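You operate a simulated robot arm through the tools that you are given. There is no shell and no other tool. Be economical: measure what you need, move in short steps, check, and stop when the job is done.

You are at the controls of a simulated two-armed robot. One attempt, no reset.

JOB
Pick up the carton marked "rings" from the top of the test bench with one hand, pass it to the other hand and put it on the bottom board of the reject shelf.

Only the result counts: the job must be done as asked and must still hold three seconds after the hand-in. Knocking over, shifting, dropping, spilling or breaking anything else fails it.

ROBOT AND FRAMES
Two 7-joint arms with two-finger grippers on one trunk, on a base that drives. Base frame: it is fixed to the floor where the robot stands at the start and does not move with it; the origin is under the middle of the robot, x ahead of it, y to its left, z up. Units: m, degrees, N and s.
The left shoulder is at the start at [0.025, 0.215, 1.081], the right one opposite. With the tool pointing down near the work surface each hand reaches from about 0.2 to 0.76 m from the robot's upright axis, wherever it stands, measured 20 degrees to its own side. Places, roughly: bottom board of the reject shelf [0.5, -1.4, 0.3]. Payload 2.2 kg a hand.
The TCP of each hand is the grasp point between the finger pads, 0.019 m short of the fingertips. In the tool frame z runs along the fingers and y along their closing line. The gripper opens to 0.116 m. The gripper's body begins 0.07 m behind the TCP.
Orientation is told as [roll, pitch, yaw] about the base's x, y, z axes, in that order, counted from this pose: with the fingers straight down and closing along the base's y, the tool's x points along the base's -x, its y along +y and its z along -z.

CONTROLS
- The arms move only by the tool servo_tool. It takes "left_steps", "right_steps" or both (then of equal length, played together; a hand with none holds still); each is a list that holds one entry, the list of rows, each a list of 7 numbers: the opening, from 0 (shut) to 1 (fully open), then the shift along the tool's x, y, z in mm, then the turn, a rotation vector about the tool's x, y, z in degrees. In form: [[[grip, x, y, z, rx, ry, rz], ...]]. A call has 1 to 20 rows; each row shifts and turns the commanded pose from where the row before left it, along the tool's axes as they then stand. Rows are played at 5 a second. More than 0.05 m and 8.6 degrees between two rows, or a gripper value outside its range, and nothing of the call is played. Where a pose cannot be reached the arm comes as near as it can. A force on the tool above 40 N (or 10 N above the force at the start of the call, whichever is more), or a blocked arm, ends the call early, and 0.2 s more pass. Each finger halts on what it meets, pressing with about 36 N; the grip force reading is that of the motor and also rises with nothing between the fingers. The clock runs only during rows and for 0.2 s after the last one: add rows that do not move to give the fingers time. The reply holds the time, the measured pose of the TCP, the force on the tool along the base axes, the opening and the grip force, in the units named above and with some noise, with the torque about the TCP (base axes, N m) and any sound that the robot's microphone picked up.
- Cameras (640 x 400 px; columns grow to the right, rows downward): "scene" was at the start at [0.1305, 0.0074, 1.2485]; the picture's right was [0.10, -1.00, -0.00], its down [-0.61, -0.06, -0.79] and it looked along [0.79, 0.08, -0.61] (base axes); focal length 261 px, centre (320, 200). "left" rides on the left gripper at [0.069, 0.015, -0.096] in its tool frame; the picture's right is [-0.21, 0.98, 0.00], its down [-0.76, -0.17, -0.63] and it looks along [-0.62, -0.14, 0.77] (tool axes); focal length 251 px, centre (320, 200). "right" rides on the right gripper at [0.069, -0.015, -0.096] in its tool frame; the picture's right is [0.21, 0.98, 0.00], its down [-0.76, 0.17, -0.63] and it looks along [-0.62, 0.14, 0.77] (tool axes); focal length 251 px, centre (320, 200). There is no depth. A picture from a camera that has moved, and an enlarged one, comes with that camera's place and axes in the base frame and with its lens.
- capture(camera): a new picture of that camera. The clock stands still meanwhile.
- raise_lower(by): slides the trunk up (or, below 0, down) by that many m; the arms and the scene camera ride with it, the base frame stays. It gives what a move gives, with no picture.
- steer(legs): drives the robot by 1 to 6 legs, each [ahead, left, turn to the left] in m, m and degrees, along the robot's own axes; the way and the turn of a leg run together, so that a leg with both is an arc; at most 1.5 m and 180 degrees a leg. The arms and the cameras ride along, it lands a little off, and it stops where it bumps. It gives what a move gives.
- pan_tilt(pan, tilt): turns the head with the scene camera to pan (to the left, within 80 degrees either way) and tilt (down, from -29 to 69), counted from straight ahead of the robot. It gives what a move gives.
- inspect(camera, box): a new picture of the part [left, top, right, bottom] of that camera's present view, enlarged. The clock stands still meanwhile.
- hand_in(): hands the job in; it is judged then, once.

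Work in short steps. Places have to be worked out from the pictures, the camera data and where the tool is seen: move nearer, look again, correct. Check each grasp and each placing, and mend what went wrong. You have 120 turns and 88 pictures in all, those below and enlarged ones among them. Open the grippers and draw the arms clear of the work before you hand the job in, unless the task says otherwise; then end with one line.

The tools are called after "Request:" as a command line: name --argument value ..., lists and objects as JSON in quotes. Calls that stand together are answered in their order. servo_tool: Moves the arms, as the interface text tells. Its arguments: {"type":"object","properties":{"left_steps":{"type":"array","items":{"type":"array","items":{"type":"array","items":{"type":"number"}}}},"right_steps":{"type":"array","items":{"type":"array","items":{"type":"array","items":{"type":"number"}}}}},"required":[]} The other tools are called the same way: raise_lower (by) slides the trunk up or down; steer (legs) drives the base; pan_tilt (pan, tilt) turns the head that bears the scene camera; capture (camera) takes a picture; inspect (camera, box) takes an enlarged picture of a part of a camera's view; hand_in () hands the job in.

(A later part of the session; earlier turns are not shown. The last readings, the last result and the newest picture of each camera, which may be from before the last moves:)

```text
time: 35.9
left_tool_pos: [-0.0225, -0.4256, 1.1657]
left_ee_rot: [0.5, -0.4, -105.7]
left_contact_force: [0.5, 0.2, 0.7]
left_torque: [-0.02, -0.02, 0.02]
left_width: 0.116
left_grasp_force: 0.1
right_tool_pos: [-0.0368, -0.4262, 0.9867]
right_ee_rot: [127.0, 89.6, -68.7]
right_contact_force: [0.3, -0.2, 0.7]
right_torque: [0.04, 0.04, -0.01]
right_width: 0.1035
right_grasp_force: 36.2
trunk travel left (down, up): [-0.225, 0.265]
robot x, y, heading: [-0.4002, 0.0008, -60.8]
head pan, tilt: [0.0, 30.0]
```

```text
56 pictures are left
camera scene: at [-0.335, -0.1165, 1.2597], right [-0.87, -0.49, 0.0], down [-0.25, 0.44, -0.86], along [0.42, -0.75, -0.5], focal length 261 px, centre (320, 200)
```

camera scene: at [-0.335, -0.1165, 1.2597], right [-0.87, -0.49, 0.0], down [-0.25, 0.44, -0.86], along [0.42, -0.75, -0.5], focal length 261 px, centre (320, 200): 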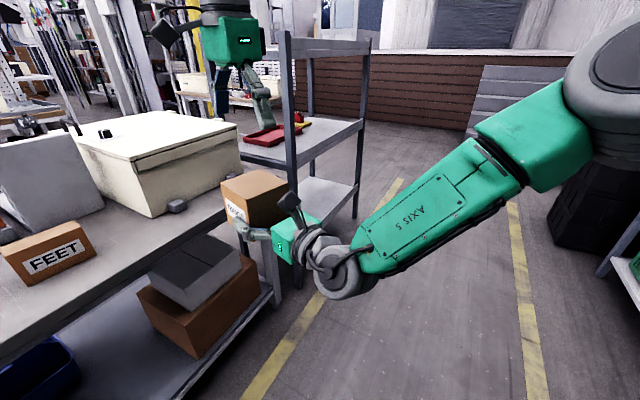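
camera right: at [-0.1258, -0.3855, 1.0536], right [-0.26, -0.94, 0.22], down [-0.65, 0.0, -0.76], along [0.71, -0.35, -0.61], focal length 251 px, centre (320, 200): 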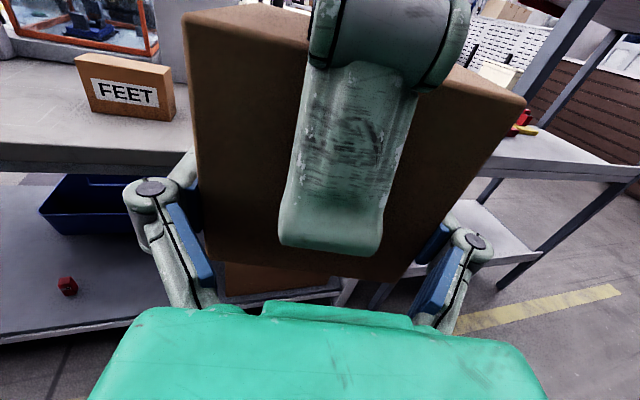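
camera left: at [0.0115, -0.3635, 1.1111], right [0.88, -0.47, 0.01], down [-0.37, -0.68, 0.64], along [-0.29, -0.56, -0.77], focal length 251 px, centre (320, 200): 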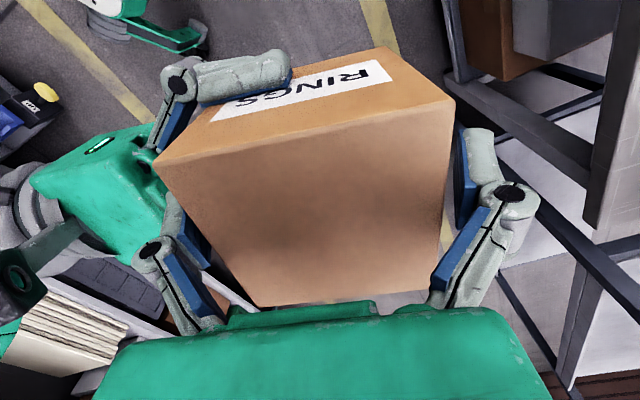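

The carton stays in the right hand. I retract the left hand up-left and bring the right hand back toward its own side, ready to point it straight forward.

Request:
servo_tool --left_steps '[[[1, 34, -11, 0, 0, 0, 0], [1, 34, -11, 0, 0, 0, 0], [1, 34, -11, 0, 0, 0, 0], [1, 34, -11, 0, 0, 0, 0], [1, 34, -11, 0, 0, 0, 0], [1, 34, -11, 0, 0, 0, 0], [1, 34, -11, 0, 0, 0, 0], [1, 31, -8, 0, 0, 0, 0], [1, 0, 0, 0, 0, 0, 0]]]' --right_steps '[[[0, 0, 10, -8, 0, 0, 0], [0, 0, 30, -22, 0, 0, 0], [0, 0, 35, -25, 0, 0, 0], [0, 0, 35, -25, 0, 0, 0], [0, 0, 35, -25, 0, 0, 0], [0, 0, 35, -25, 0, 0, 0], [0, 0, 35, -25, 0, 0, 0], [0, 0, 32, -22, 0, 0, 0], [0, 0, 0, 0, 0, 0, 0]]]'

Request:
servo_tool --right_steps '[[[0, 0, 0, 0, -4, 0, 0], [0, 0, 0, 0, -6, 0, 0], [0, 0, 0, 0, -7, 0, 0], [0, 0, 0, 0, -7, 0, 0], [0, 0, 0, 0, -7, 0, 0], [0, 0, 0, 0, -7, 0, 0], [0, 0, 0, 0, -7, 0, 0], [0, 0, 0, 0, 0, 0, 0], [0, 0, 0, 0, 0, 0, 0]]]'

Request:
capture --camera "scene"

Request:
capture --camera "right"

```text
time: 37.9
left_tool_pos: [-0.0296, -0.1439, 1.1614]
left_ee_rot: [0.4, -0.3, -105.7]
left_contact_force: [-0.4, -0.2, 0.3]
left_torque: [0.02, 0.01, 0.02]
left_width: 0.1161
left_grasp_force: 0.1
right_tool_pos: [-0.277, -0.6173, 0.9869]
right_ee_rot: [133.1, 89.5, -62.6]
right_contact_force: [0.0, 0.0, 0.1]
right_torque: [0.0, 0.01, 0.02]
right_width: 0.1037
right_grasp_force: 35.6
trunk travel left (down, up): [-0.225, 0.265]
robot x, y, heading: [-0.4036, 0.0026, -60.5]
head pan, tilt: [0.0, 30.0]
```

```text
time: 39.9
left_tool_pos: [-0.0282, -0.1433, 1.1611]
left_ee_rot: [0.4, -0.5, -105.7]
left_contact_force: [-0.9, 0.4, -0.1]
left_torque: [0.02, -0.02, 0.0]
left_width: 0.1162
left_grasp_force: 0.0
right_tool_pos: [-0.2754, -0.6157, 0.9858]
right_ee_rot: [159.1, 89.6, -67.6]
right_contact_force: [0.1, -0.1, -2.3]
right_torque: [0.02, 0.01, -0.02]
right_width: 0.1035
right_grasp_force: 35.6
right hand out of reach, approached as far as the arm can: row 6, 7
trunk travel left (down, up): [-0.225, 0.265]
robot x, y, heading: [-0.4018, 0.0028, -60.6]
head pan, tilt: [0.0, 30.0]
```

```text
55 pictures are left
camera scene: at [-0.3362, -0.1151, 1.2599], right [-0.87, -0.49, 0.0], down [-0.25, 0.44, -0.86], along [0.42, -0.75, -0.5], focal length 261 px, centre (320, 200)
```

scene: 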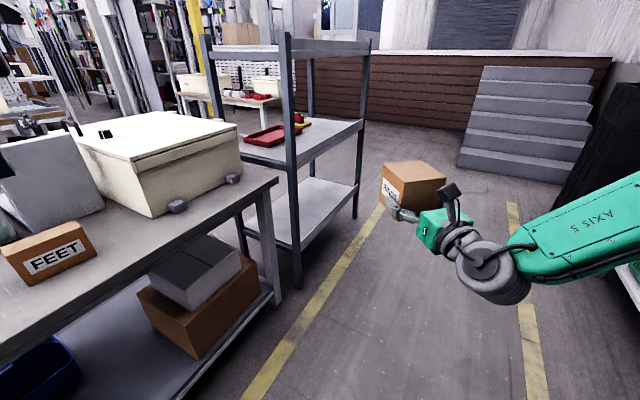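

```text
54 pictures are left
camera right: at [-0.3303, -0.535, 1.0538], right [-0.71, -0.67, 0.22], down [-0.55, 0.34, -0.76], along [0.43, -0.66, -0.61], focal length 251 px, centre (320, 200)
```

right: 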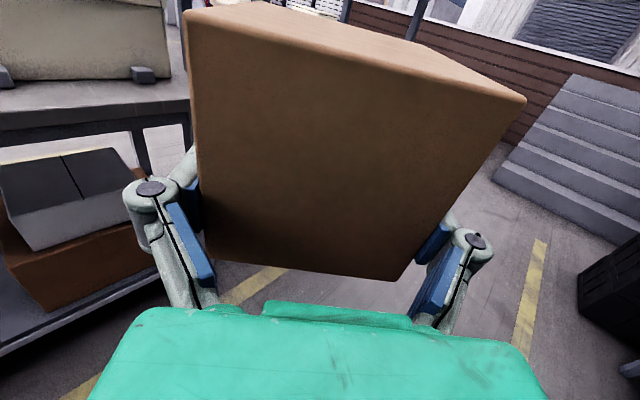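

The right hand reached its wrist limit pointing about 14° left of the robot's heading, so I will stand at heading −14° in front of the shelf. I drive down the aisle first, then turn.

Request:
steer --legs '[[0.921, -0.551, 0], [0, 0, 46.6]]'

Request:
pan_tilt --pan 0 --tilt 40

Request:
capture --camera "scene"

Request:
capture --camera "right"

```text
time: 47.4
left_tool_pos: [-0.0633, -0.8713, 1.1605]
left_ee_rot: [0.3, -0.4, -57.7]
left_contact_force: [-0.1, 0.0, 0.0]
left_torque: [0.04, 0.01, -0.01]
left_width: 0.1162
left_grasp_force: 0.0
right_tool_pos: [0.1221, -1.3703, 0.9871]
right_ee_rot: [165.3, 89.6, -13.4]
right_contact_force: [0.4, -0.5, -2.5]
right_torque: [-0.01, 0.01, 0.0]
right_width: 0.1035
right_grasp_force: 35.7
trunk travel left (down, up): [-0.225, 0.265]
robot x, y, heading: [-0.4203, -1.0469, -13.0]
head pan, tilt: [0.0, 30.0]
```

```text
time: 48.1
left_tool_pos: [-0.066, -0.8688, 1.1605]
left_ee_rot: [0.5, -0.5, -57.7]
left_contact_force: [-0.3, 0.5, 0.9]
left_torque: [0.06, 0.04, 0.0]
left_width: 0.1161
left_grasp_force: 0.1
right_tool_pos: [0.1212, -1.3686, 0.988]
right_ee_rot: [159.1, 89.3, -19.5]
right_contact_force: [-0.9, 0.2, -1.2]
right_torque: [0.0, 0.0, 0.02]
right_width: 0.1034
right_grasp_force: 35.8
trunk travel left (down, up): [-0.225, 0.265]
robot x, y, heading: [-0.4188, -1.0507, -12.8]
head pan, tilt: [0.0, 40.0]
```

```text
53 pictures are left
camera scene: at [-0.2953, -1.0783, 1.2447], right [-0.22, -0.98, 0.0], down [-0.63, 0.14, -0.76], along [0.75, -0.17, -0.64], focal length 261 px, centre (320, 200)
```

scene: 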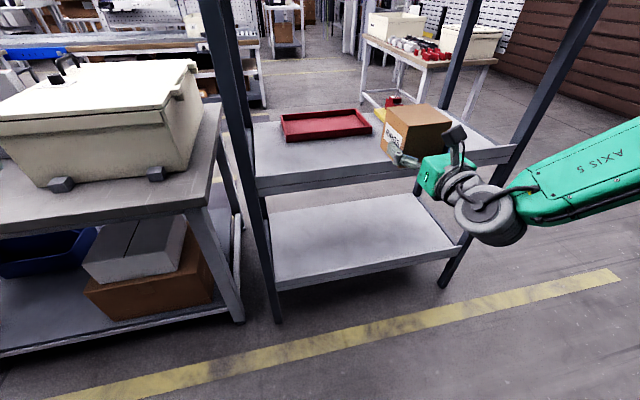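

```text
52 pictures are left
camera right: at [0.0235, -1.356, 1.055], right [0.02, -0.98, 0.22], down [-0.62, -0.18, -0.76], along [0.78, -0.12, -0.61], focal length 251 px, centre (320, 200)
```

right: 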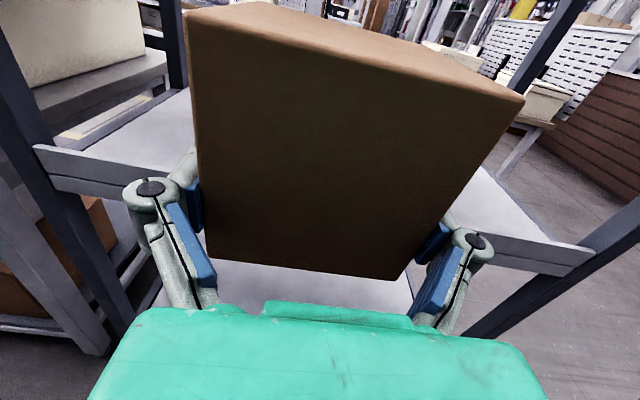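

The bottom board lies empty and open below. I enlarge it to get its edge and height.

Request:
inspect --camera "scene" --box '[240, 160, 500, 330]'

```text
2.35 times, centred on (370, 245) of scene
camera zoom: at [-0.2953, -1.0783, 1.2447], right [-0.22, -0.98, 0.0], down [-0.63, 0.14, -0.76], along [0.75, -0.17, -0.64], focal length 615 px, centre (202, 94)
```

zoom: 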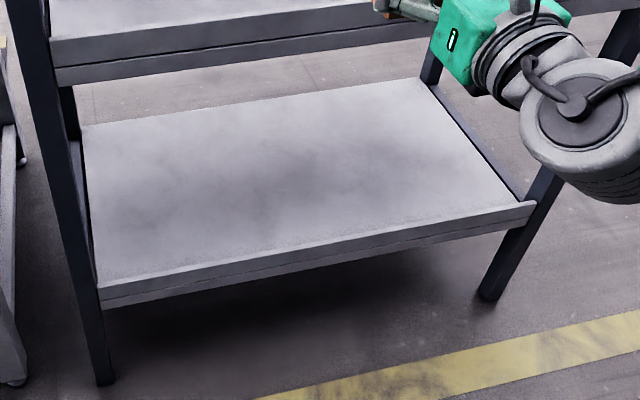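

The board's front edge is at x≈0.31, back ≈0.70, y from −1.04 to −1.86, top at z≈0.34, perhaps with a small front lip. I lower the trunk, then lower the right hand in front of the shelf.

Request:
raise_lower --by -0.22

Request:
servo_tool --right_steps '[[[0, -15, 0, 0, 0, 0, 0], [0, -30, 0, 0, 0, 0, 0], [0, -35, 0, 0, 0, 0, 0], [0, -35, 0, 0, 0, 0, 0], [0, -35, 0, 0, 0, 0, 0], [0, -30, 0, 0, 0, 0, 0], [0, 0, 0, 0, 0, 0, 0]]]'

Request:
capture --camera "scene"

```text
time: 50.5
left_tool_pos: [-0.0652, -0.8697, 0.9405]
left_ee_rot: [0.5, -0.6, -57.9]
left_contact_force: [0.3, 0.1, 1.1]
left_torque: [0.03, 0.0, 0.0]
left_width: 0.1162
left_grasp_force: 0.2
right_tool_pos: [0.1197, -1.3689, 0.768]
right_ee_rot: [160.5, 89.3, -18.2]
right_contact_force: [0.4, -0.6, -1.6]
right_torque: [0.01, 0.06, -0.02]
right_width: 0.1034
right_grasp_force: 36.2
trunk travel left (down, up): [-0.005, 0.485]
robot x, y, heading: [-0.4225, -1.0505, -12.8]
head pan, tilt: [0.0, 40.0]
```

```text
time: 52.0
left_tool_pos: [-0.0649, -0.8694, 0.9414]
left_ee_rot: [0.6, -0.4, -57.7]
left_contact_force: [0.2, -0.1, -1.1]
left_torque: [-0.01, -0.01, 0.02]
left_width: 0.1158
left_grasp_force: 0.0
right_tool_pos: [0.1213, -1.3697, 0.5894]
right_ee_rot: [161.4, 89.3, -17.3]
right_contact_force: [0.4, -0.3, -2.0]
right_torque: [0.01, 0.01, 0.0]
right_width: 0.103
right_grasp_force: 35.6
trunk travel left (down, up): [-0.005, 0.485]
robot x, y, heading: [-0.423, -1.0502, -12.7]
head pan, tilt: [0.0, 40.0]
```

```text
50 pictures are left
camera scene: at [-0.2957, -1.0784, 1.0246], right [-0.22, -0.98, 0.0], down [-0.63, 0.14, -0.76], along [0.74, -0.17, -0.65], focal length 261 px, centre (320, 200)
```

scene: 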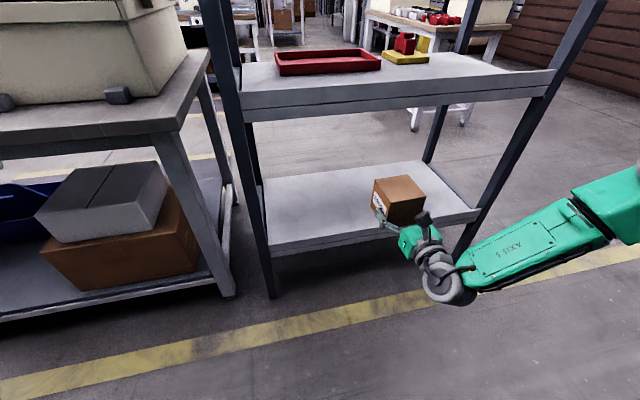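

I enlarge the board from this lower viewpoint to pin down its height.

Request:
inspect --camera "scene" --box '[220, 130, 500, 310]'

```text
2.22 times, centred on (360, 220) of scene
camera zoom: at [-0.2957, -1.0784, 1.0246], right [-0.22, -0.98, 0.0], down [-0.63, 0.14, -0.76], along [0.74, -0.17, -0.65], focal length 580 px, centre (231, 156)
```

zoom: 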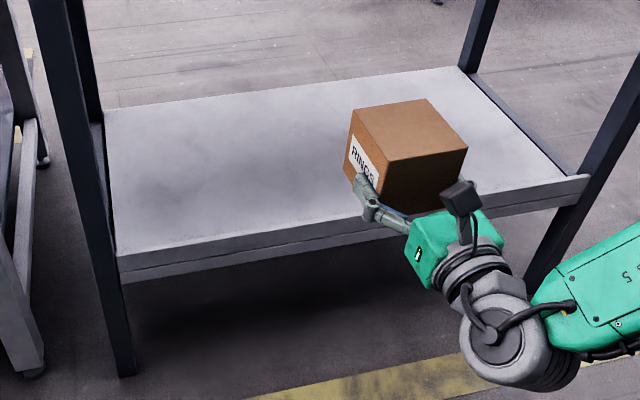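

With the posts at x≈0.31 both views give a board height of about 0.34. I lower the hand to TCP z≈0.43, still in front of the shelf.

Request:
servo_tool --right_steps '[[[0, -20, 0, 0, 0, 0, 0], [0, -35, 0, 0, 0, 0, 0], [0, -35, 0, 0, 0, 0, 0], [0, -35, 0, 0, 0, 0, 0], [0, -35, 0, 0, 0, 0, 0], [0, 0, 0, 0, 0, 0, 0], [0, 0, 0, 0, 0, 0, 0]]]'

Request:
capture --camera "scene"

Request:
capture --camera "right"

```text
time: 53.6
left_tool_pos: [-0.0663, -0.869, 0.9414]
left_ee_rot: [0.6, -0.4, -57.7]
left_contact_force: [0.8, -0.6, -0.1]
left_torque: [-0.01, 0.0, 0.04]
left_width: 0.1159
left_grasp_force: 0.3
right_tool_pos: [0.1241, -1.3699, 0.4274]
right_ee_rot: [159.7, 89.3, -19.0]
right_contact_force: [-0.4, 0.9, -1.3]
right_torque: [0.02, 0.06, 0.01]
right_width: 0.1037
right_grasp_force: 35.7
trunk travel left (down, up): [-0.005, 0.485]
robot x, y, heading: [-0.4182, -1.0468, -12.5]
head pan, tilt: [0.0, 40.0]
```

```text
48 pictures are left
camera scene: at [-0.2958, -1.0782, 1.0246], right [-0.22, -0.98, 0.0], down [-0.63, 0.14, -0.76], along [0.74, -0.17, -0.65], focal length 261 px, centre (320, 200)
```

scene: 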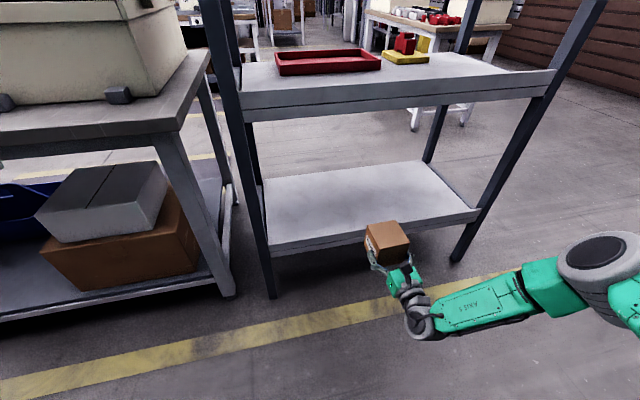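

```text
47 pictures are left
camera right: at [0.0273, -1.3576, 0.4943], right [0.02, -0.98, 0.22], down [-0.62, -0.18, -0.76], along [0.78, -0.12, -0.61], focal length 251 px, centre (320, 200)
```

right: 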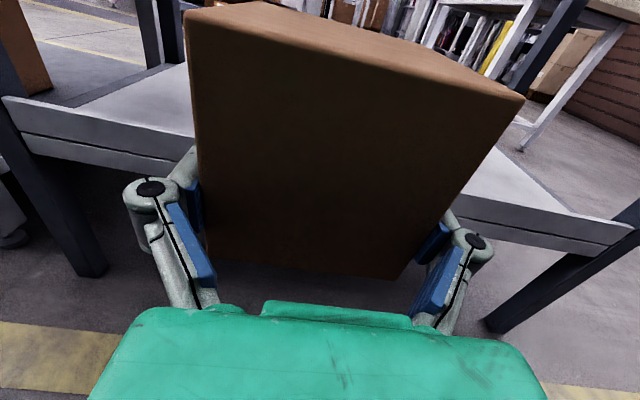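

The board top works out at z≈0.34 again, and the carton's bottom is about 60 mm above it. I drive ahead 0.255 m so the carton goes in over the board.

Request:
steer --legs '[[0.255, 0.006, 0]]'

Request:
pan_tilt --pan -20 --tilt 50

Request:
capture --camera "scene"

Request:
capture --camera "right"

```text
time: 55.5
left_tool_pos: [0.1929, -0.9223, 0.9414]
left_ee_rot: [0.4, -0.4, -57.8]
left_contact_force: [-0.3, 0.0, 0.2]
left_torque: [0.0, 0.03, -0.02]
left_width: 0.116
left_grasp_force: 0.1
right_tool_pos: [0.382, -1.4229, 0.4277]
right_ee_rot: [159.5, 89.5, -19.3]
right_contact_force: [0.9, 0.5, -2.6]
right_torque: [0.01, 0.02, 0.01]
right_width: 0.1036
right_grasp_force: 36.5
trunk travel left (down, up): [-0.005, 0.485]
robot x, y, heading: [-0.1604, -1.1027, -12.7]
head pan, tilt: [0.0, 40.0]
```

```text
time: 56.4
left_tool_pos: [0.1904, -0.9229, 0.9422]
left_ee_rot: [0.6, -0.6, -57.8]
left_contact_force: [0.1, 0.0, 0.1]
left_torque: [-0.03, -0.01, -0.01]
left_width: 0.116
left_grasp_force: 0.1
right_tool_pos: [0.3809, -1.4238, 0.4288]
right_ee_rot: [159.3, 89.2, -19.5]
right_contact_force: [0.5, 0.0, -1.9]
right_torque: [0.02, 0.05, -0.01]
right_width: 0.1031
right_grasp_force: 35.9
trunk travel left (down, up): [-0.005, 0.485]
robot x, y, heading: [-0.1616, -1.1026, -12.9]
head pan, tilt: [-20.0, 50.0]
```

```text
46 pictures are left
camera scene: at [-0.0565, -1.1533, 1.0105], right [-0.54, -0.84, 0.0], down [-0.65, 0.41, -0.64], along [0.54, -0.35, -0.77], focal length 261 px, centre (320, 200)
```

scene: 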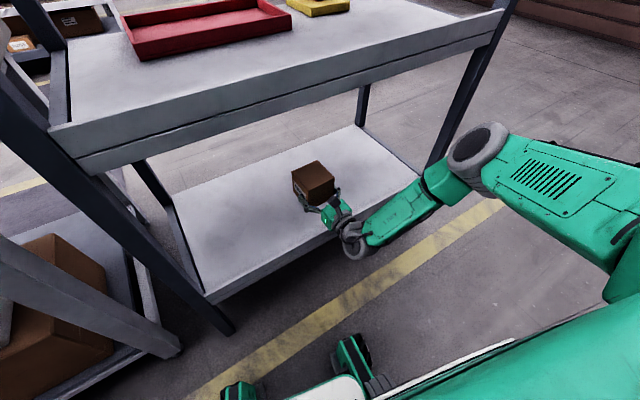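

```text
45 pictures are left
camera right: at [0.2834, -1.41, 0.4956], right [0.02, -0.98, 0.22], down [-0.62, -0.18, -0.76], along [0.79, -0.12, -0.61], focal length 251 px, centre (320, 200)
```

right: 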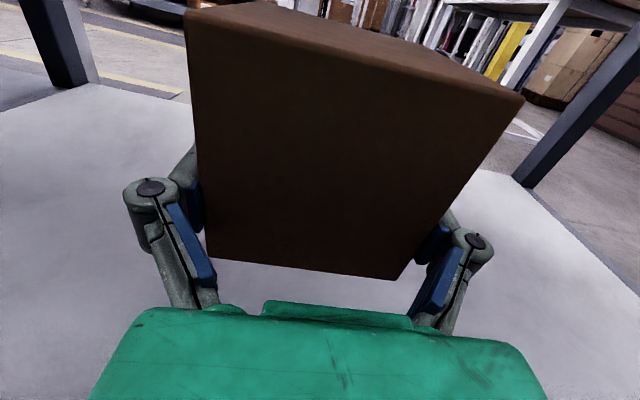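

The carton is over the board with its hand housing right at the front edge; placing here (centre x≈0.39) keeps the housing and wrist outside the shelf. I back off 8 mm and lower 40 mm.

Request:
servo_tool --right_steps '[[[0, 0, 0, -8, 0, 0, 0], [0, -15, 0, 0, 0, 0, 0], [0, -15, 0, 0, 0, 0, 0], [0, -10, 0, 0, 0, 0, 0], [0, 0, 0, 0, 0, 0, 0], [0, 0, 0, 0, 0, 0, 0]]]'

Request:
inspect --camera "scene" --box '[240, 130, 440, 270]'

Request:
capture --camera "right"

```text
time: 57.8
left_tool_pos: [0.1906, -0.9215, 0.942]
left_ee_rot: [0.5, -0.6, -57.9]
left_contact_force: [-0.6, 0.6, -0.1]
left_torque: [0.03, -0.01, -0.03]
left_width: 0.1161
left_grasp_force: 0.0
right_tool_pos: [0.3735, -1.4229, 0.3883]
right_ee_rot: [160.6, 89.2, -18.1]
right_contact_force: [0.2, 0.1, -2.7]
right_torque: [0.02, 0.07, 0.02]
right_width: 0.1034
right_grasp_force: 35.8
trunk travel left (down, up): [-0.005, 0.485]
robot x, y, heading: [-0.1641, -1.1, -12.9]
head pan, tilt: [-20.0, 50.0]
```

```text
2.86 times, centred on (340, 200) of scene
camera zoom: at [-0.0566, -1.1534, 1.0105], right [-0.54, -0.84, 0.0], down [-0.65, 0.42, -0.64], along [0.54, -0.35, -0.77], focal length 746 px, centre (263, 200)
```

zoom: 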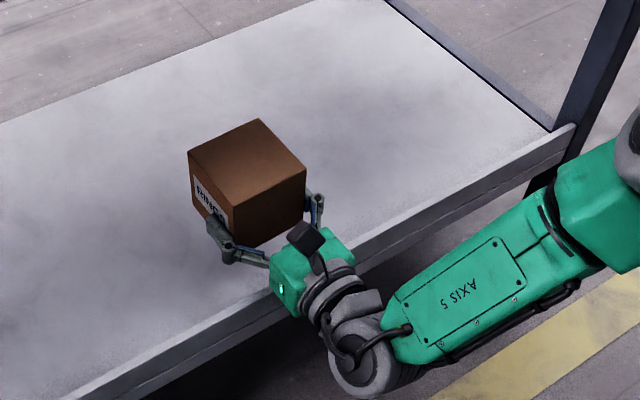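

```text
43 pictures are left
camera right: at [0.2759, -1.41, 0.4549], right [0.02, -0.98, 0.22], down [-0.62, -0.18, -0.76], along [0.79, -0.12, -0.61], focal length 251 px, centre (320, 200)
```

right: 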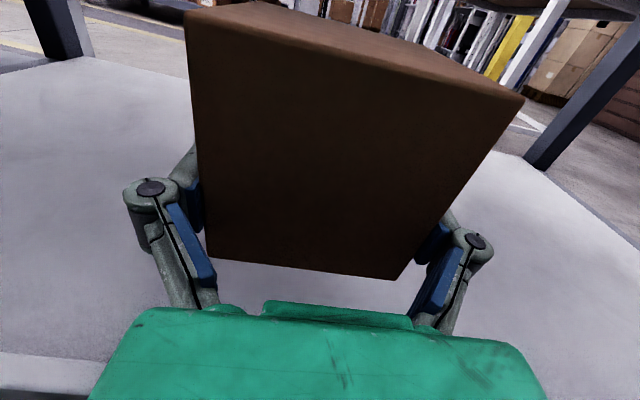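

The rail has a thin lip at x≈0.30–0.31 and the housing is about 22 mm half-thick, so I back off 13 mm to keep it outside the lip, then lower in small steps toward contact.

Request:
servo_tool --right_steps '[[[0, 0, 0, -13, 0, 0, 0], [0, 0, 0, 0, 0, 0, 0], [0, -6, 0, 0, 0, 0, 0], [0, -6, 0, 0, 0, 0, 0], [0, 0, 0, 0, 0, 0, 0]]]'

Request:
inspect --camera "scene" --box '[270, 140, 400, 260]'

```text
time: 59.0
left_tool_pos: [0.1899, -0.9209, 0.9423]
left_ee_rot: [0.6, -0.7, -57.8]
left_contact_force: [0.4, 1.0, 0.6]
left_torque: [0.03, 0.0, -0.02]
left_width: 0.116
left_grasp_force: 0.1
right_tool_pos: [0.36, -1.4245, 0.3769]
right_ee_rot: [159.6, 89.3, -19.1]
right_contact_force: [-0.4, -0.8, -2.1]
right_torque: [0.04, 0.04, 0.01]
right_width: 0.1035
right_grasp_force: 36.0
trunk travel left (down, up): [-0.005, 0.485]
robot x, y, heading: [-0.1663, -1.105, -12.9]
head pan, tilt: [-20.0, 50.0]
```

```text
3.33 times, centred on (335, 200) of scene
camera zoom: at [-0.0567, -1.1534, 1.0105], right [-0.54, -0.84, 0.0], down [-0.65, 0.42, -0.64], along [0.54, -0.35, -0.77], focal length 871 px, centre (270, 200)
```

zoom: 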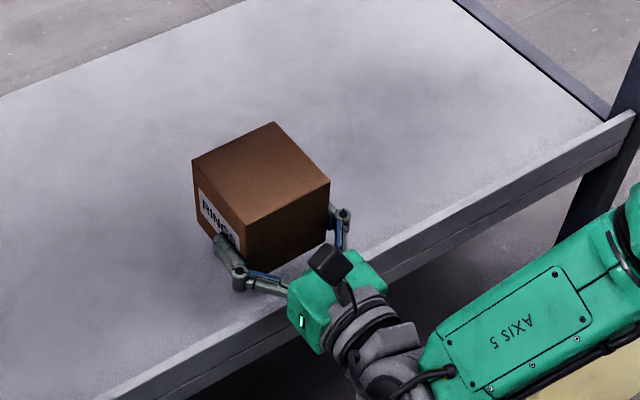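

Still no contact at TCP z 0.377. I lower on in 2 mm steps, which stop by force if the carton lands.

Request:
servo_tool --right_steps '[[[0, -2, 0, 0, 0, 0, 0], [0, -2, 0, 0, 0, 0, 0], [0, -2, 0, 0, 0, 0, 0], [0, 0, 0, 0, 0, 0, 0]]]'

```text
time: 60.0
left_tool_pos: [0.1892, -0.9213, 0.9423]
left_ee_rot: [0.7, -0.6, -57.7]
left_contact_force: [-0.5, -0.7, 0.0]
left_torque: [0.03, -0.01, -0.03]
left_width: 0.116
left_grasp_force: 0.1
right_tool_pos: [0.3604, -1.4233, 0.3714]
right_ee_rot: [159.8, 89.3, -18.9]
right_contact_force: [0.3, 0.1, -2.6]
right_torque: [-0.03, 0.05, 0.0]
right_width: 0.1031
right_grasp_force: 36.1
trunk travel left (down, up): [-0.005, 0.485]
robot x, y, heading: [-0.1621, -1.1039, -12.6]
head pan, tilt: [-20.0, 50.0]
```

No contact yet; further 2 mm steps.

Request:
servo_tool --right_steps '[[[0, -2, 0, 0, 0, 0, 0], [0, -2, 0, 0, 0, 0, 0], [0, 0, 0, 0, 0, 0, 0]]]'

Request:
servo_tool --right_steps '[[[0, -2, 0, 0, 0, 0, 0], [0, 0, 0, 0, 0, 0, 0]]]'

Request:
capture --camera "right"

```text
time: 60.8
left_tool_pos: [0.1905, -0.9212, 0.9435]
left_ee_rot: [0.7, -0.6, -57.8]
left_contact_force: [0.2, -0.2, 0.3]
left_torque: [-0.01, 0.02, -0.03]
left_width: 0.116
left_grasp_force: 0.0
right_tool_pos: [0.3616, -1.4233, 0.3667]
right_ee_rot: [158.7, 89.2, -20.0]
right_contact_force: [-0.4, -0.6, -1.6]
right_torque: [0.01, 0.02, -0.02]
right_width: 0.1034
right_grasp_force: 35.5
trunk travel left (down, up): [-0.005, 0.485]
robot x, y, heading: [-0.1624, -1.0995, -13.0]
head pan, tilt: [-20.0, 50.0]
```

```text
time: 61.4
left_tool_pos: [0.1896, -0.9208, 0.9418]
left_ee_rot: [0.7, -0.6, -57.7]
left_contact_force: [-0.7, 0.2, 0.4]
left_torque: [0.01, -0.02, -0.02]
left_width: 0.116
left_grasp_force: 0.1
right_tool_pos: [0.3609, -1.4235, 0.3632]
right_ee_rot: [160.7, 89.2, -18.1]
right_contact_force: [0.6, -0.8, -1.8]
right_torque: [0.0, 0.05, 0.03]
right_width: 0.1033
right_grasp_force: 35.7
trunk travel left (down, up): [-0.005, 0.485]
robot x, y, heading: [-0.1619, -1.106, -12.6]
head pan, tilt: [-20.0, 50.0]
```

```text
41 pictures are left
camera right: at [0.2638, -1.4106, 0.4313], right [0.02, -0.98, 0.22], down [-0.62, -0.18, -0.76], along [0.79, -0.12, -0.61], focal length 251 px, centre (320, 200)
```

right: 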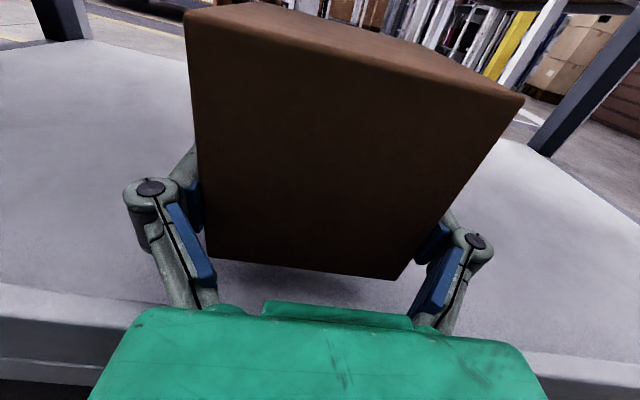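

The gap is shrinking but there is no contact yet; I continue down in small steps.

Request:
servo_tool --right_steps '[[[0, -2, 0, 0, 0, 0, 0], [0, -2, 0, 0, 0, 0, 0], [0, 0, 0, 0, 0, 0, 0]]]'

Request:
inspect --camera "right" --box '[190, 220, 450, 320]'

Request:
inspect --camera "scene" --box '[280, 150, 370, 240]'

```text
time: 62.2
left_tool_pos: [0.1897, -0.9219, 0.9424]
left_ee_rot: [0.6, -0.5, -57.8]
left_contact_force: [0.0, -0.4, -0.1]
left_torque: [0.04, 0.0, 0.0]
left_width: 0.1157
left_grasp_force: 0.1
right_tool_pos: [0.3614, -1.4236, 0.3601]
right_ee_rot: [159.3, 89.2, -19.6]
right_contact_force: [0.5, -0.2, -2.2]
right_torque: [0.0, 0.01, 0.0]
right_width: 0.1033
right_grasp_force: 35.8
trunk travel left (down, up): [-0.005, 0.485]
robot x, y, heading: [-0.1601, -1.104, -12.9]
head pan, tilt: [-20.0, 50.0]
```

```text
2.46 times, centred on (320, 270) of right
camera zoom: at [0.2639, -1.4109, 0.4276], right [0.02, -0.98, 0.22], down [-0.62, -0.18, -0.76], along [0.79, -0.12, -0.61], focal length 619 px, centre (320, 28)
```

zoom: 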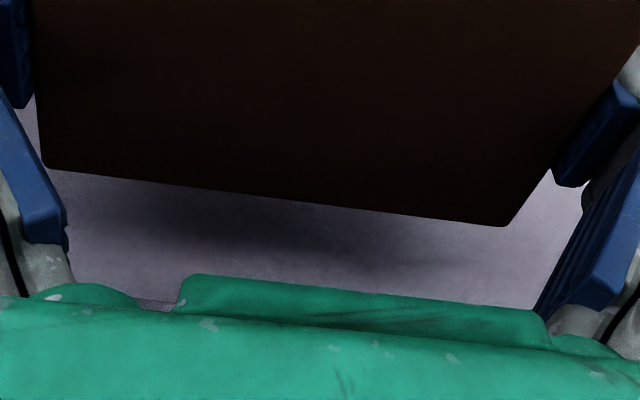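

```text
4.44 times, centred on (325, 195) of scene
camera zoom: at [-0.0567, -1.1534, 1.0105], right [-0.54, -0.84, 0.0], down [-0.65, 0.42, -0.64], along [0.54, -0.35, -0.77], focal length 1161 px, centre (298, 222)
```

zoom: 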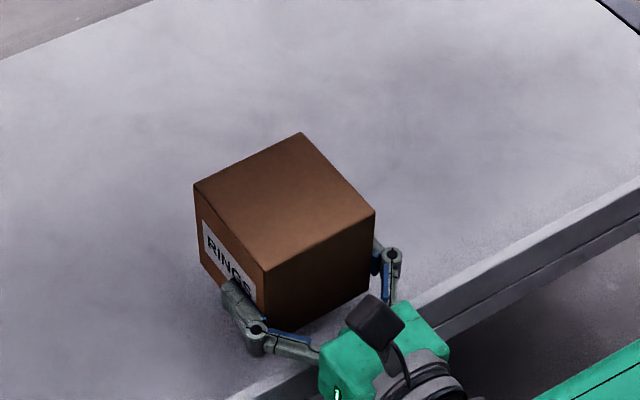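

There's still a shadow gap beneath the carton; I continue lowering.

Request:
servo_tool --right_steps '[[[0, -2, 0, 0, 0, 0, 0], [0, -2, 0, 0, 0, 0, 0], [0, 0, 0, 0, 0, 0, 0]]]'

Request:
servo_tool --right_steps '[[[0, -2, 0, 0, 0, 0, 0], [0, -2, 0, 0, 0, 0, 0], [0, 0, 0, 0, 0, 0, 0]]]'

Request:
inspect --camera "right" --box '[190, 220, 450, 320]'

```text
time: 63.0
left_tool_pos: [0.1886, -0.9209, 0.9407]
left_ee_rot: [0.6, -0.6, -57.8]
left_contact_force: [-0.8, -0.5, 0.0]
left_torque: [0.01, -0.01, 0.02]
left_width: 0.116
left_grasp_force: 0.0
right_tool_pos: [0.3599, -1.4244, 0.3556]
right_ee_rot: [160.5, 89.1, -18.3]
right_contact_force: [0.3, -0.7, -1.4]
right_torque: [-0.01, 0.06, 0.0]
right_width: 0.1036
right_grasp_force: 36.0
trunk travel left (down, up): [-0.005, 0.485]
robot x, y, heading: [-0.16, -1.0976, -12.9]
head pan, tilt: [-20.0, 50.0]
```

```text
time: 63.8
left_tool_pos: [0.1895, -0.9204, 0.9408]
left_ee_rot: [0.7, -0.6, -57.8]
left_contact_force: [-0.7, -0.3, 0.0]
left_torque: [0.01, -0.02, -0.03]
left_width: 0.1159
left_grasp_force: 0.0
right_tool_pos: [0.3605, -1.4236, 0.3525]
right_ee_rot: [160.5, 89.3, -18.1]
right_contact_force: [0.6, 0.3, -1.8]
right_torque: [0.0, 0.04, 0.0]
right_width: 0.1032
right_grasp_force: 35.8
trunk travel left (down, up): [-0.005, 0.485]
robot x, y, heading: [-0.1621, -1.1057, -12.7]
head pan, tilt: [-20.0, 50.0]
```

```text
2.46 times, centred on (320, 270) of right
camera zoom: at [0.2634, -1.411, 0.4188], right [0.02, -0.98, 0.22], down [-0.62, -0.18, -0.76], along [0.79, -0.12, -0.61], focal length 619 px, centre (320, 28)
```

zoom: 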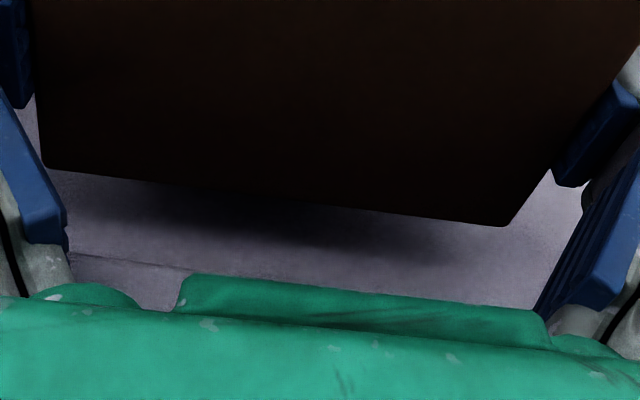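

The board's edge now shows at x≈0.31–0.32, so the board is nearer z≈0.32. I move the carton 12 mm deeper and keep lowering in small steps.

Request:
servo_tool --right_steps '[[[0, 0, 0, 6, 0, 0, 0], [0, 0, 0, 6, 0, 0, 0], [0, -2, 0, 0, 0, 0, 0], [0, 0, 0, 0, 0, 0, 0]]]'

Request:
servo_tool --right_steps '[[[0, -2, 0, 0, 0, 0, 0], [0, -2, 0, 0, 0, 0, 0], [0, 0, 0, 0, 0, 0, 0]]]'

Request:
inspect --camera "right" --box '[0, 220, 460, 400]'

```text
time: 64.5
left_tool_pos: [0.1867, -0.9206, 0.9423]
left_ee_rot: [0.7, -0.7, -57.9]
left_contact_force: [-0.4, 1.4, -0.5]
left_torque: [-0.02, 0.02, -0.01]
left_width: 0.1162
left_grasp_force: 0.1
right_tool_pos: [0.3679, -1.4229, 0.3521]
right_ee_rot: [163.4, 89.2, -15.4]
right_contact_force: [-7.3, 0.3, 9.7]
right_torque: [0.58, 0.86, 0.05]
right_width: 0.1035
right_grasp_force: 36.1
trunk travel left (down, up): [-0.005, 0.485]
robot x, y, heading: [-0.1674, -1.1034, -12.9]
head pan, tilt: [-20.0, 50.0]
stopped in row 3 (right hand): the force on the tool passed its limit at 47 N (the readings are from after the stop); the commanded pose is now the measured one
```

```text
time: 65.0
left_tool_pos: [0.1852, -0.9198, 0.9434]
left_ee_rot: [0.6, -0.8, -58.0]
left_contact_force: [0.9, -0.3, 0.0]
left_torque: [0.01, -0.01, 0.03]
left_width: 0.1158
left_grasp_force: 0.0
right_tool_pos: [0.3673, -1.4233, 0.3522]
right_ee_rot: [166.4, 88.6, -12.6]
right_contact_force: [-14.3, 0.5, 19.7]
right_torque: [-0.22, 1.78, -0.33]
right_width: 0.1034
right_grasp_force: 36.4
trunk travel left (down, up): [-0.005, 0.485]
robot x, y, heading: [-0.164, -1.1022, -13.0]
head pan, tilt: [-20.0, 50.0]
stopped in row 2 (right hand): the force on the tool passed its limit at 44 N (the readings are from after the stop); the commanded pose is now the measured one
```

```text
1.39 times, centred on (230, 310) of right
camera zoom: at [0.2699, -1.4101, 0.4185], right [0.01, -0.98, 0.22], down [-0.61, -0.18, -0.77], along [0.79, -0.12, -0.6], focal length 350 px, centre (445, 47)
```

zoom: 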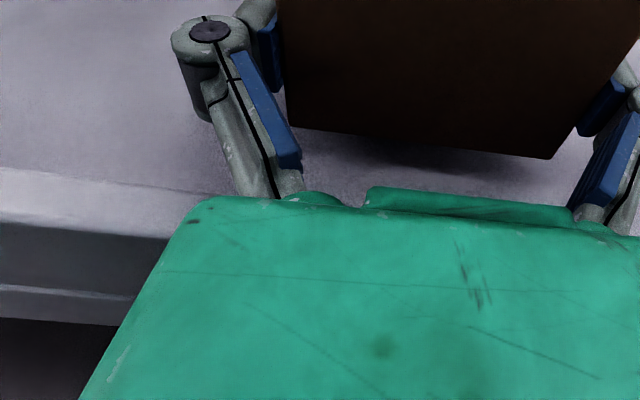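

The forward move made the housing touch the rail's lip (about x 0.30–0.308), which pushes back and up. I raise 4 mm and back off 8 mm to where it was free.

Request:
servo_tool --right_steps '[[[0, 3, 0, 0, 0, 0, 0], [0, 0, 0, -9, 0, 0, 0], [0, 0, 0, 0, 0, 0, 0]]]'

Request:
inspect --camera "scene" --box '[280, 150, 370, 240]'

Request:
capture --camera "right"

```text
time: 65.8
left_tool_pos: [0.188, -0.9211, 0.943]
left_ee_rot: [0.8, -0.7, -57.9]
left_contact_force: [-0.2, 0.7, -0.3]
left_torque: [-0.01, -0.02, 0.02]
left_width: 0.1161
left_grasp_force: 0.1
right_tool_pos: [0.3602, -1.4234, 0.3531]
right_ee_rot: [166.4, 89.0, -12.5]
right_contact_force: [0.4, 0.4, -1.1]
right_torque: [-0.02, 0.06, 0.01]
right_width: 0.1032
right_grasp_force: 36.2
trunk travel left (down, up): [-0.005, 0.485]
robot x, y, heading: [-0.1623, -1.1015, -12.9]
head pan, tilt: [-20.0, 50.0]
```

```text
4.44 times, centred on (325, 195) of scene
camera zoom: at [-0.0572, -1.1537, 1.0104], right [-0.54, -0.84, 0.0], down [-0.65, 0.42, -0.64], along [0.54, -0.35, -0.77], focal length 1161 px, centre (298, 222)
```

zoom: 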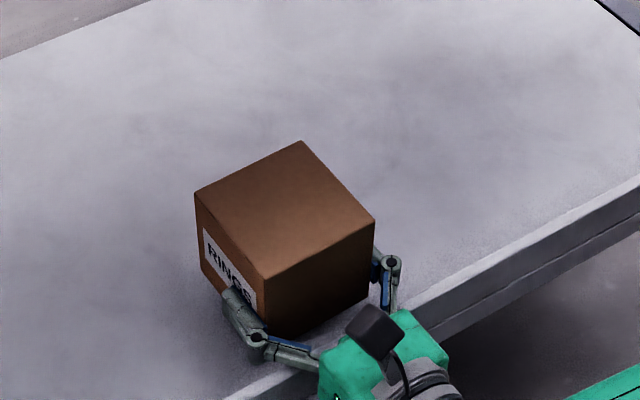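

```text
35 pictures are left
camera right: at [0.2618, -1.4112, 0.4198], right [0.02, -0.98, 0.22], down [-0.62, -0.18, -0.77], along [0.79, -0.12, -0.6], focal length 251 px, centre (320, 200)
```

right: 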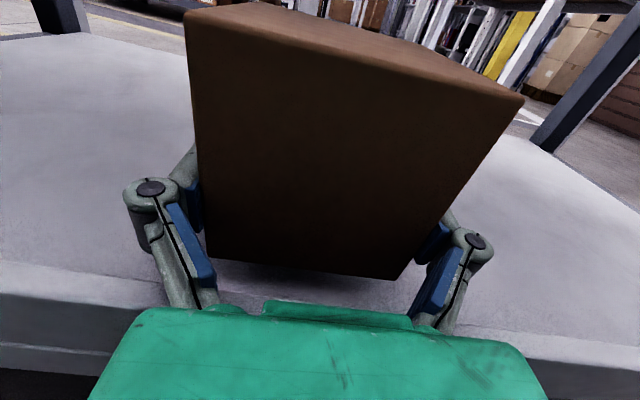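

Free again. I lower further in 2 mm steps at this x.

Request:
servo_tool --right_steps '[[[0, -2, 0, 0, 0, 0, 0], [0, -2, 0, 0, 0, 0, 0], [0, 0, 0, 0, 0, 0, 0]]]'

Request:
servo_tool --right_steps '[[[0, -2, 0, 0, 0, 0, 0], [0, 0, 0, 0, 0, 0, 0]]]'

```text
time: 66.6
left_tool_pos: [0.1855, -0.9213, 0.9435]
left_ee_rot: [0.7, -0.7, -57.9]
left_contact_force: [1.0, 0.0, -0.5]
left_torque: [0.0, 0.05, 0.02]
left_width: 0.1162
left_grasp_force: 0.0
right_tool_pos: [0.3598, -1.4237, 0.3527]
right_ee_rot: [171.0, 88.5, -7.9]
right_contact_force: [-11.3, -2.8, 25.7]
right_torque: [0.79, 1.83, 0.57]
right_width: 0.1034
right_grasp_force: 36.4
trunk travel left (down, up): [-0.005, 0.485]
robot x, y, heading: [-0.1661, -1.0973, -12.9]
head pan, tilt: [-20.0, 50.0]
```

```text
time: 67.0
left_tool_pos: [0.1847, -0.9209, 0.9442]
left_ee_rot: [0.6, -0.7, -57.9]
left_contact_force: [0.3, 0.3, 0.3]
left_torque: [0.0, -0.01, 0.0]
left_width: 0.116
left_grasp_force: 0.2
right_tool_pos: [0.3602, -1.4233, 0.3525]
right_ee_rot: [177.8, 88.3, -1.2]
right_contact_force: [-11.9, -0.8, 17.1]
right_torque: [0.6, 1.4, 0.38]
right_width: 0.1034
right_grasp_force: 35.7
trunk travel left (down, up): [-0.005, 0.485]
robot x, y, heading: [-0.1628, -1.1038, -13.2]
head pan, tilt: [-20.0, 50.0]
stopped in row 1 (right hand): the force on the tool passed its limit at 43 N (the readings are from after the stop); the commanded pose is now the measured one
```

The torque places the contact about 60 mm behind the TCP: the housing front on the lip (x≈0.30), not the carton. I raise 2 mm, back off 9 mm, then lower again past the lip.

Request:
servo_tool --right_steps '[[[0, 3, 0, 0, 0, 0, 0], [0, 0, 0, -9, 0, 0, 0], [0, 0, 0, 0, 0, 0, 0], [0, -2, 0, 0, 0, 0, 0], [0, -2, 0, 0, 0, 0, 0], [0, 0, 0, 0, 0, 0, 0]]]'

Request:
servo_tool --right_steps '[[[0, -2, 0, 0, 0, 0, 0], [0, 0, 0, 0, 0, 0, 0]]]'

Request:
capture --camera "right"

```text
time: 68.4
left_tool_pos: [0.1843, -0.921, 0.9438]
left_ee_rot: [0.7, -0.8, -57.9]
left_contact_force: [-0.3, 0.7, -1.1]
left_torque: [0.01, -0.02, 0.0]
left_width: 0.1161
left_grasp_force: 0.1
right_tool_pos: [0.351, -1.4244, 0.3536]
right_ee_rot: [175.6, 88.2, -3.5]
right_contact_force: [-8.7, -5.2, 23.8]
right_torque: [0.93, 1.47, 0.74]
right_width: 0.1035
right_grasp_force: 35.9
trunk travel left (down, up): [-0.005, 0.485]
robot x, y, heading: [-0.1642, -1.1057, -13.2]
head pan, tilt: [-20.0, 50.0]
```

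```text
time: 68.8
left_tool_pos: [0.1857, -0.9206, 0.9428]
left_ee_rot: [0.6, -0.9, -57.8]
left_contact_force: [-0.8, 0.5, 1.1]
left_torque: [0.03, -0.01, 0.01]
left_width: 0.1159
left_grasp_force: 0.1
right_tool_pos: [0.3518, -1.4253, 0.3529]
right_ee_rot: [178.7, 87.8, -0.3]
right_contact_force: [-10.0, -0.4, 17.5]
right_torque: [0.38, 1.16, 0.3]
right_width: 0.1033
right_grasp_force: 35.9
trunk travel left (down, up): [-0.005, 0.485]
robot x, y, heading: [-0.1626, -1.1042, -12.7]
head pan, tilt: [-20.0, 50.0]
stopped in row 2 (right hand): the force on the tool passed its limit at 42 N (the readings are from after the stop); the commanded pose is now the measured one
```

```text
34 pictures are left
camera right: at [0.2536, -1.4115, 0.4176], right [0.01, -0.98, 0.22], down [-0.6, -0.18, -0.78], along [0.8, -0.12, -0.59], focal length 251 px, centre (320, 200)
```

right: 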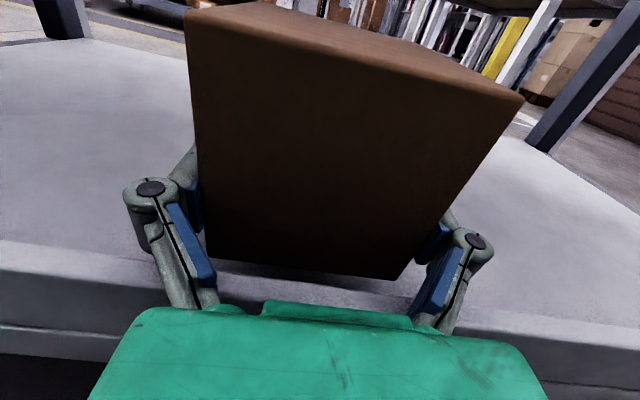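

The contact stays at the lip (x≈0.30), so the finger undersides rest on it with the carton slightly above the recessed board. I raise a little, tip the fingers down about 5° so they clear the lip, and lower until the carton's far edge touches.

Request:
servo_tool --right_steps '[[[0, 5, 0, 0, 0, 0, 0], [0, 0, 0, 6, 0, -2, 0], [0, 0, 0, 0, 0, -2.2, 0], [0, 0, 0, 0, 0, -2.2, 0], [0, 0, 0, 0, 0, 0, 0]]]'

Request:
servo_tool --right_steps '[[[0, -2, 0, 0, 0, 0, 0], [0, -2, 0, 0, 0, 0, 0], [0, 0, 0, 0, 0, 0, 0]]]'

Request:
capture --camera "right"

```text
time: 70.0
left_tool_pos: [0.1868, -0.9212, 0.9441]
left_ee_rot: [0.7, -0.8, -57.9]
left_contact_force: [-0.4, 0.1, -0.7]
left_torque: [0.01, -0.01, -0.01]
left_width: 0.116
left_grasp_force: 0.0
right_tool_pos: [0.358, -1.4245, 0.356]
right_ee_rot: [0.5, 85.4, -178.6]
right_contact_force: [0.0, 0.4, -2.2]
right_torque: [-0.03, 0.07, 0.0]
right_width: 0.1033
right_grasp_force: 35.8
trunk travel left (down, up): [-0.005, 0.485]
robot x, y, heading: [-0.165, -1.1057, -13.0]
head pan, tilt: [-20.0, 50.0]
```

```text
time: 70.8
left_tool_pos: [0.1856, -0.9221, 0.9438]
left_ee_rot: [0.6, -0.8, -57.8]
left_contact_force: [0.8, 0.5, -0.3]
left_torque: [0.0, 0.02, 0.04]
left_width: 0.116
left_grasp_force: 0.1
right_tool_pos: [0.3584, -1.4259, 0.353]
right_ee_rot: [1.1, 85.6, -177.8]
right_contact_force: [-0.4, -0.6, -3.1]
right_torque: [-0.04, 0.04, 0.0]
right_width: 0.1034
right_grasp_force: 36.3
trunk travel left (down, up): [-0.005, 0.485]
robot x, y, heading: [-0.166, -1.1048, -12.9]
head pan, tilt: [-20.0, 50.0]
```

```text
33 pictures are left
camera right: at [0.267, -1.4123, 0.4278], right [0.03, -0.98, 0.22], down [-0.69, -0.18, -0.7], along [0.73, -0.12, -0.68], focal length 251 px, centre (320, 200)
```

right: 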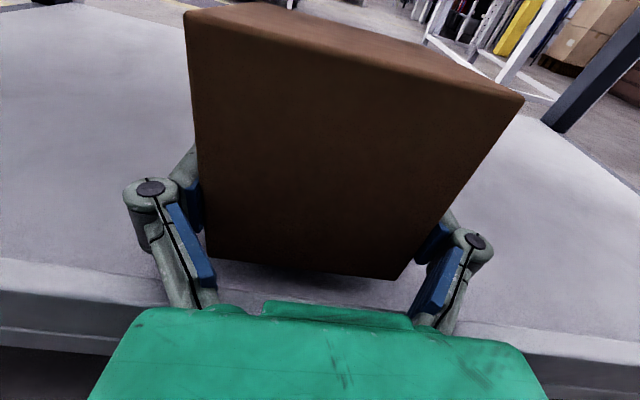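

Tipped about 4.5° with no contact at z 0.353; I keep lowering.

Request:
servo_tool --right_steps '[[[0, -2, 0, 0, 0, 0, 0], [0, -2, 0, 0, 0, 0, 0], [0, 0, 0, 0, 0, 0, 0]]]'

Request:
servo_tool --right_steps '[[[0, -2, 0, 0, 0, 0, 0], [0, 0, 0, 0, 0, 0, 0]]]'

```text
time: 71.6
left_tool_pos: [0.1859, -0.9215, 0.9424]
left_ee_rot: [0.6, -0.8, -58.0]
left_contact_force: [0.4, -0.3, 0.3]
left_torque: [0.01, 0.0, 0.0]
left_width: 0.1163
left_grasp_force: 0.2
right_tool_pos: [0.3583, -1.4242, 0.3482]
right_ee_rot: [0.7, 85.5, -178.2]
right_contact_force: [0.0, -0.8, -2.3]
right_torque: [0.02, 0.01, -0.01]
right_width: 0.1036
right_grasp_force: 36.1
trunk travel left (down, up): [-0.005, 0.485]
robot x, y, heading: [-0.1639, -1.1015, -12.7]
head pan, tilt: [-20.0, 50.0]
```

```text
time: 72.2
left_tool_pos: [0.1849, -0.9211, 0.9443]
left_ee_rot: [0.9, -0.8, -57.9]
left_contact_force: [0.0, 0.2, 0.4]
left_torque: [0.0, 0.04, 0.03]
left_width: 0.1158
left_grasp_force: 0.0
right_tool_pos: [0.358, -1.4258, 0.3475]
right_ee_rot: [0.4, 85.7, -178.6]
right_contact_force: [-1.1, -0.9, 7.1]
right_torque: [0.33, 0.48, 0.1]
right_width: 0.1032
right_grasp_force: 36.0
trunk travel left (down, up): [-0.005, 0.485]
robot x, y, heading: [-0.1624, -1.1038, -12.8]
head pan, tilt: [-20.0, 50.0]
```

Contact again at the lip (9 N), with the carton's far edge lower than expected and still free, so the board is recessed to about z 0.30–0.31. I tip the fingers another 5° (lifting off the lip first) and lower again.

Request:
servo_tool --right_steps '[[[0, 4, 0, 0, 0, 0, 0], [0, 0, 0, 3, 0, -2.5, 0], [0, 0, 0, 0, 0, -2.5, 0], [0, 0, 0, 0, 0, 0, 0]]]'

Request:
servo_tool --right_steps '[[[0, -2, 0, 0, 0, 0, 0], [0, -2, 0, 0, 0, 0, 0], [0, 0, 0, 0, 0, 0, 0]]]'

Request:
servo_tool --right_steps '[[[0, -2, 0, 0, 0, 0, 0], [0, 0, 0, 0, 0, 0, 0]]]'

Request:
capture --camera "right"

Request:
inspect --camera "scene" --box '[280, 150, 370, 240]'

```text
time: 73.2
left_tool_pos: [0.1863, -0.9216, 0.9436]
left_ee_rot: [0.6, -0.8, -58.0]
left_contact_force: [-0.8, 0.0, 0.4]
left_torque: [0.01, -0.02, -0.05]
left_width: 0.116
left_grasp_force: 0.0
right_tool_pos: [0.3613, -1.4249, 0.3485]
right_ee_rot: [0.5, 80.4, -178.5]
right_contact_force: [-0.1, 1.0, -2.6]
right_torque: [-0.04, 0.01, 0.01]
right_width: 0.1033
right_grasp_force: 35.9
trunk travel left (down, up): [-0.005, 0.485]
robot x, y, heading: [-0.1649, -1.0993, -12.9]
head pan, tilt: [-20.0, 50.0]
```

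```text
time: 74.0
left_tool_pos: [0.1861, -0.9221, 0.9421]
left_ee_rot: [0.8, -0.9, -57.9]
left_contact_force: [0.0, 0.2, -0.5]
left_torque: [-0.02, 0.01, -0.04]
left_width: 0.1159
left_grasp_force: 0.0
right_tool_pos: [0.3596, -1.4248, 0.3453]
right_ee_rot: [0.4, 80.6, -178.6]
right_contact_force: [0.5, -0.7, -2.3]
right_torque: [-0.03, 0.04, 0.0]
right_width: 0.1035
right_grasp_force: 35.7
trunk travel left (down, up): [-0.005, 0.485]
robot x, y, heading: [-0.1631, -1.1046, -13.0]
head pan, tilt: [-20.0, 50.0]
```

```text
time: 74.6
left_tool_pos: [0.1855, -0.922, 0.9447]
left_ee_rot: [0.7, -0.8, -57.9]
left_contact_force: [-0.4, 0.1, 0.7]
left_torque: [0.02, -0.01, 0.0]
left_width: 0.1161
left_grasp_force: 0.1
right_tool_pos: [0.3586, -1.4253, 0.3443]
right_ee_rot: [0.4, 80.5, -178.7]
right_contact_force: [0.8, 0.3, -1.8]
right_torque: [-0.01, 0.05, -0.03]
right_width: 0.1033
right_grasp_force: 35.7
trunk travel left (down, up): [-0.005, 0.485]
robot x, y, heading: [-0.1613, -1.1022, -13.1]
head pan, tilt: [-20.0, 50.0]
```

```text
32 pictures are left
camera right: at [0.2757, -1.4117, 0.4271], right [0.05, -0.98, 0.21], down [-0.75, -0.18, -0.64], along [0.66, -0.13, -0.74], focal length 251 px, centre (320, 200)
```

right: 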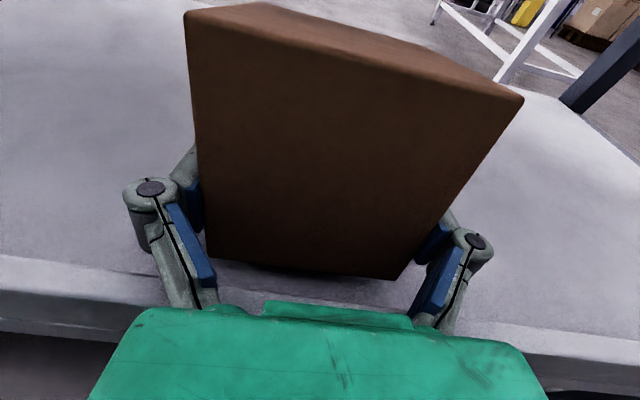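

```text
4.44 times, centred on (325, 195) of scene
camera zoom: at [-0.0577, -1.154, 1.0105], right [-0.54, -0.84, 0.0], down [-0.65, 0.42, -0.64], along [0.54, -0.35, -0.77], focal length 1161 px, centre (298, 222)
```

zoom: 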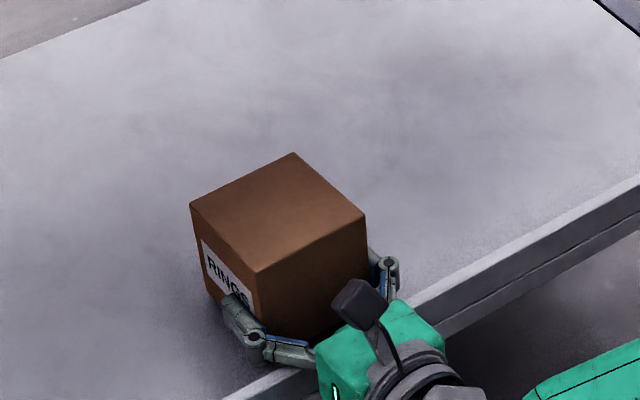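

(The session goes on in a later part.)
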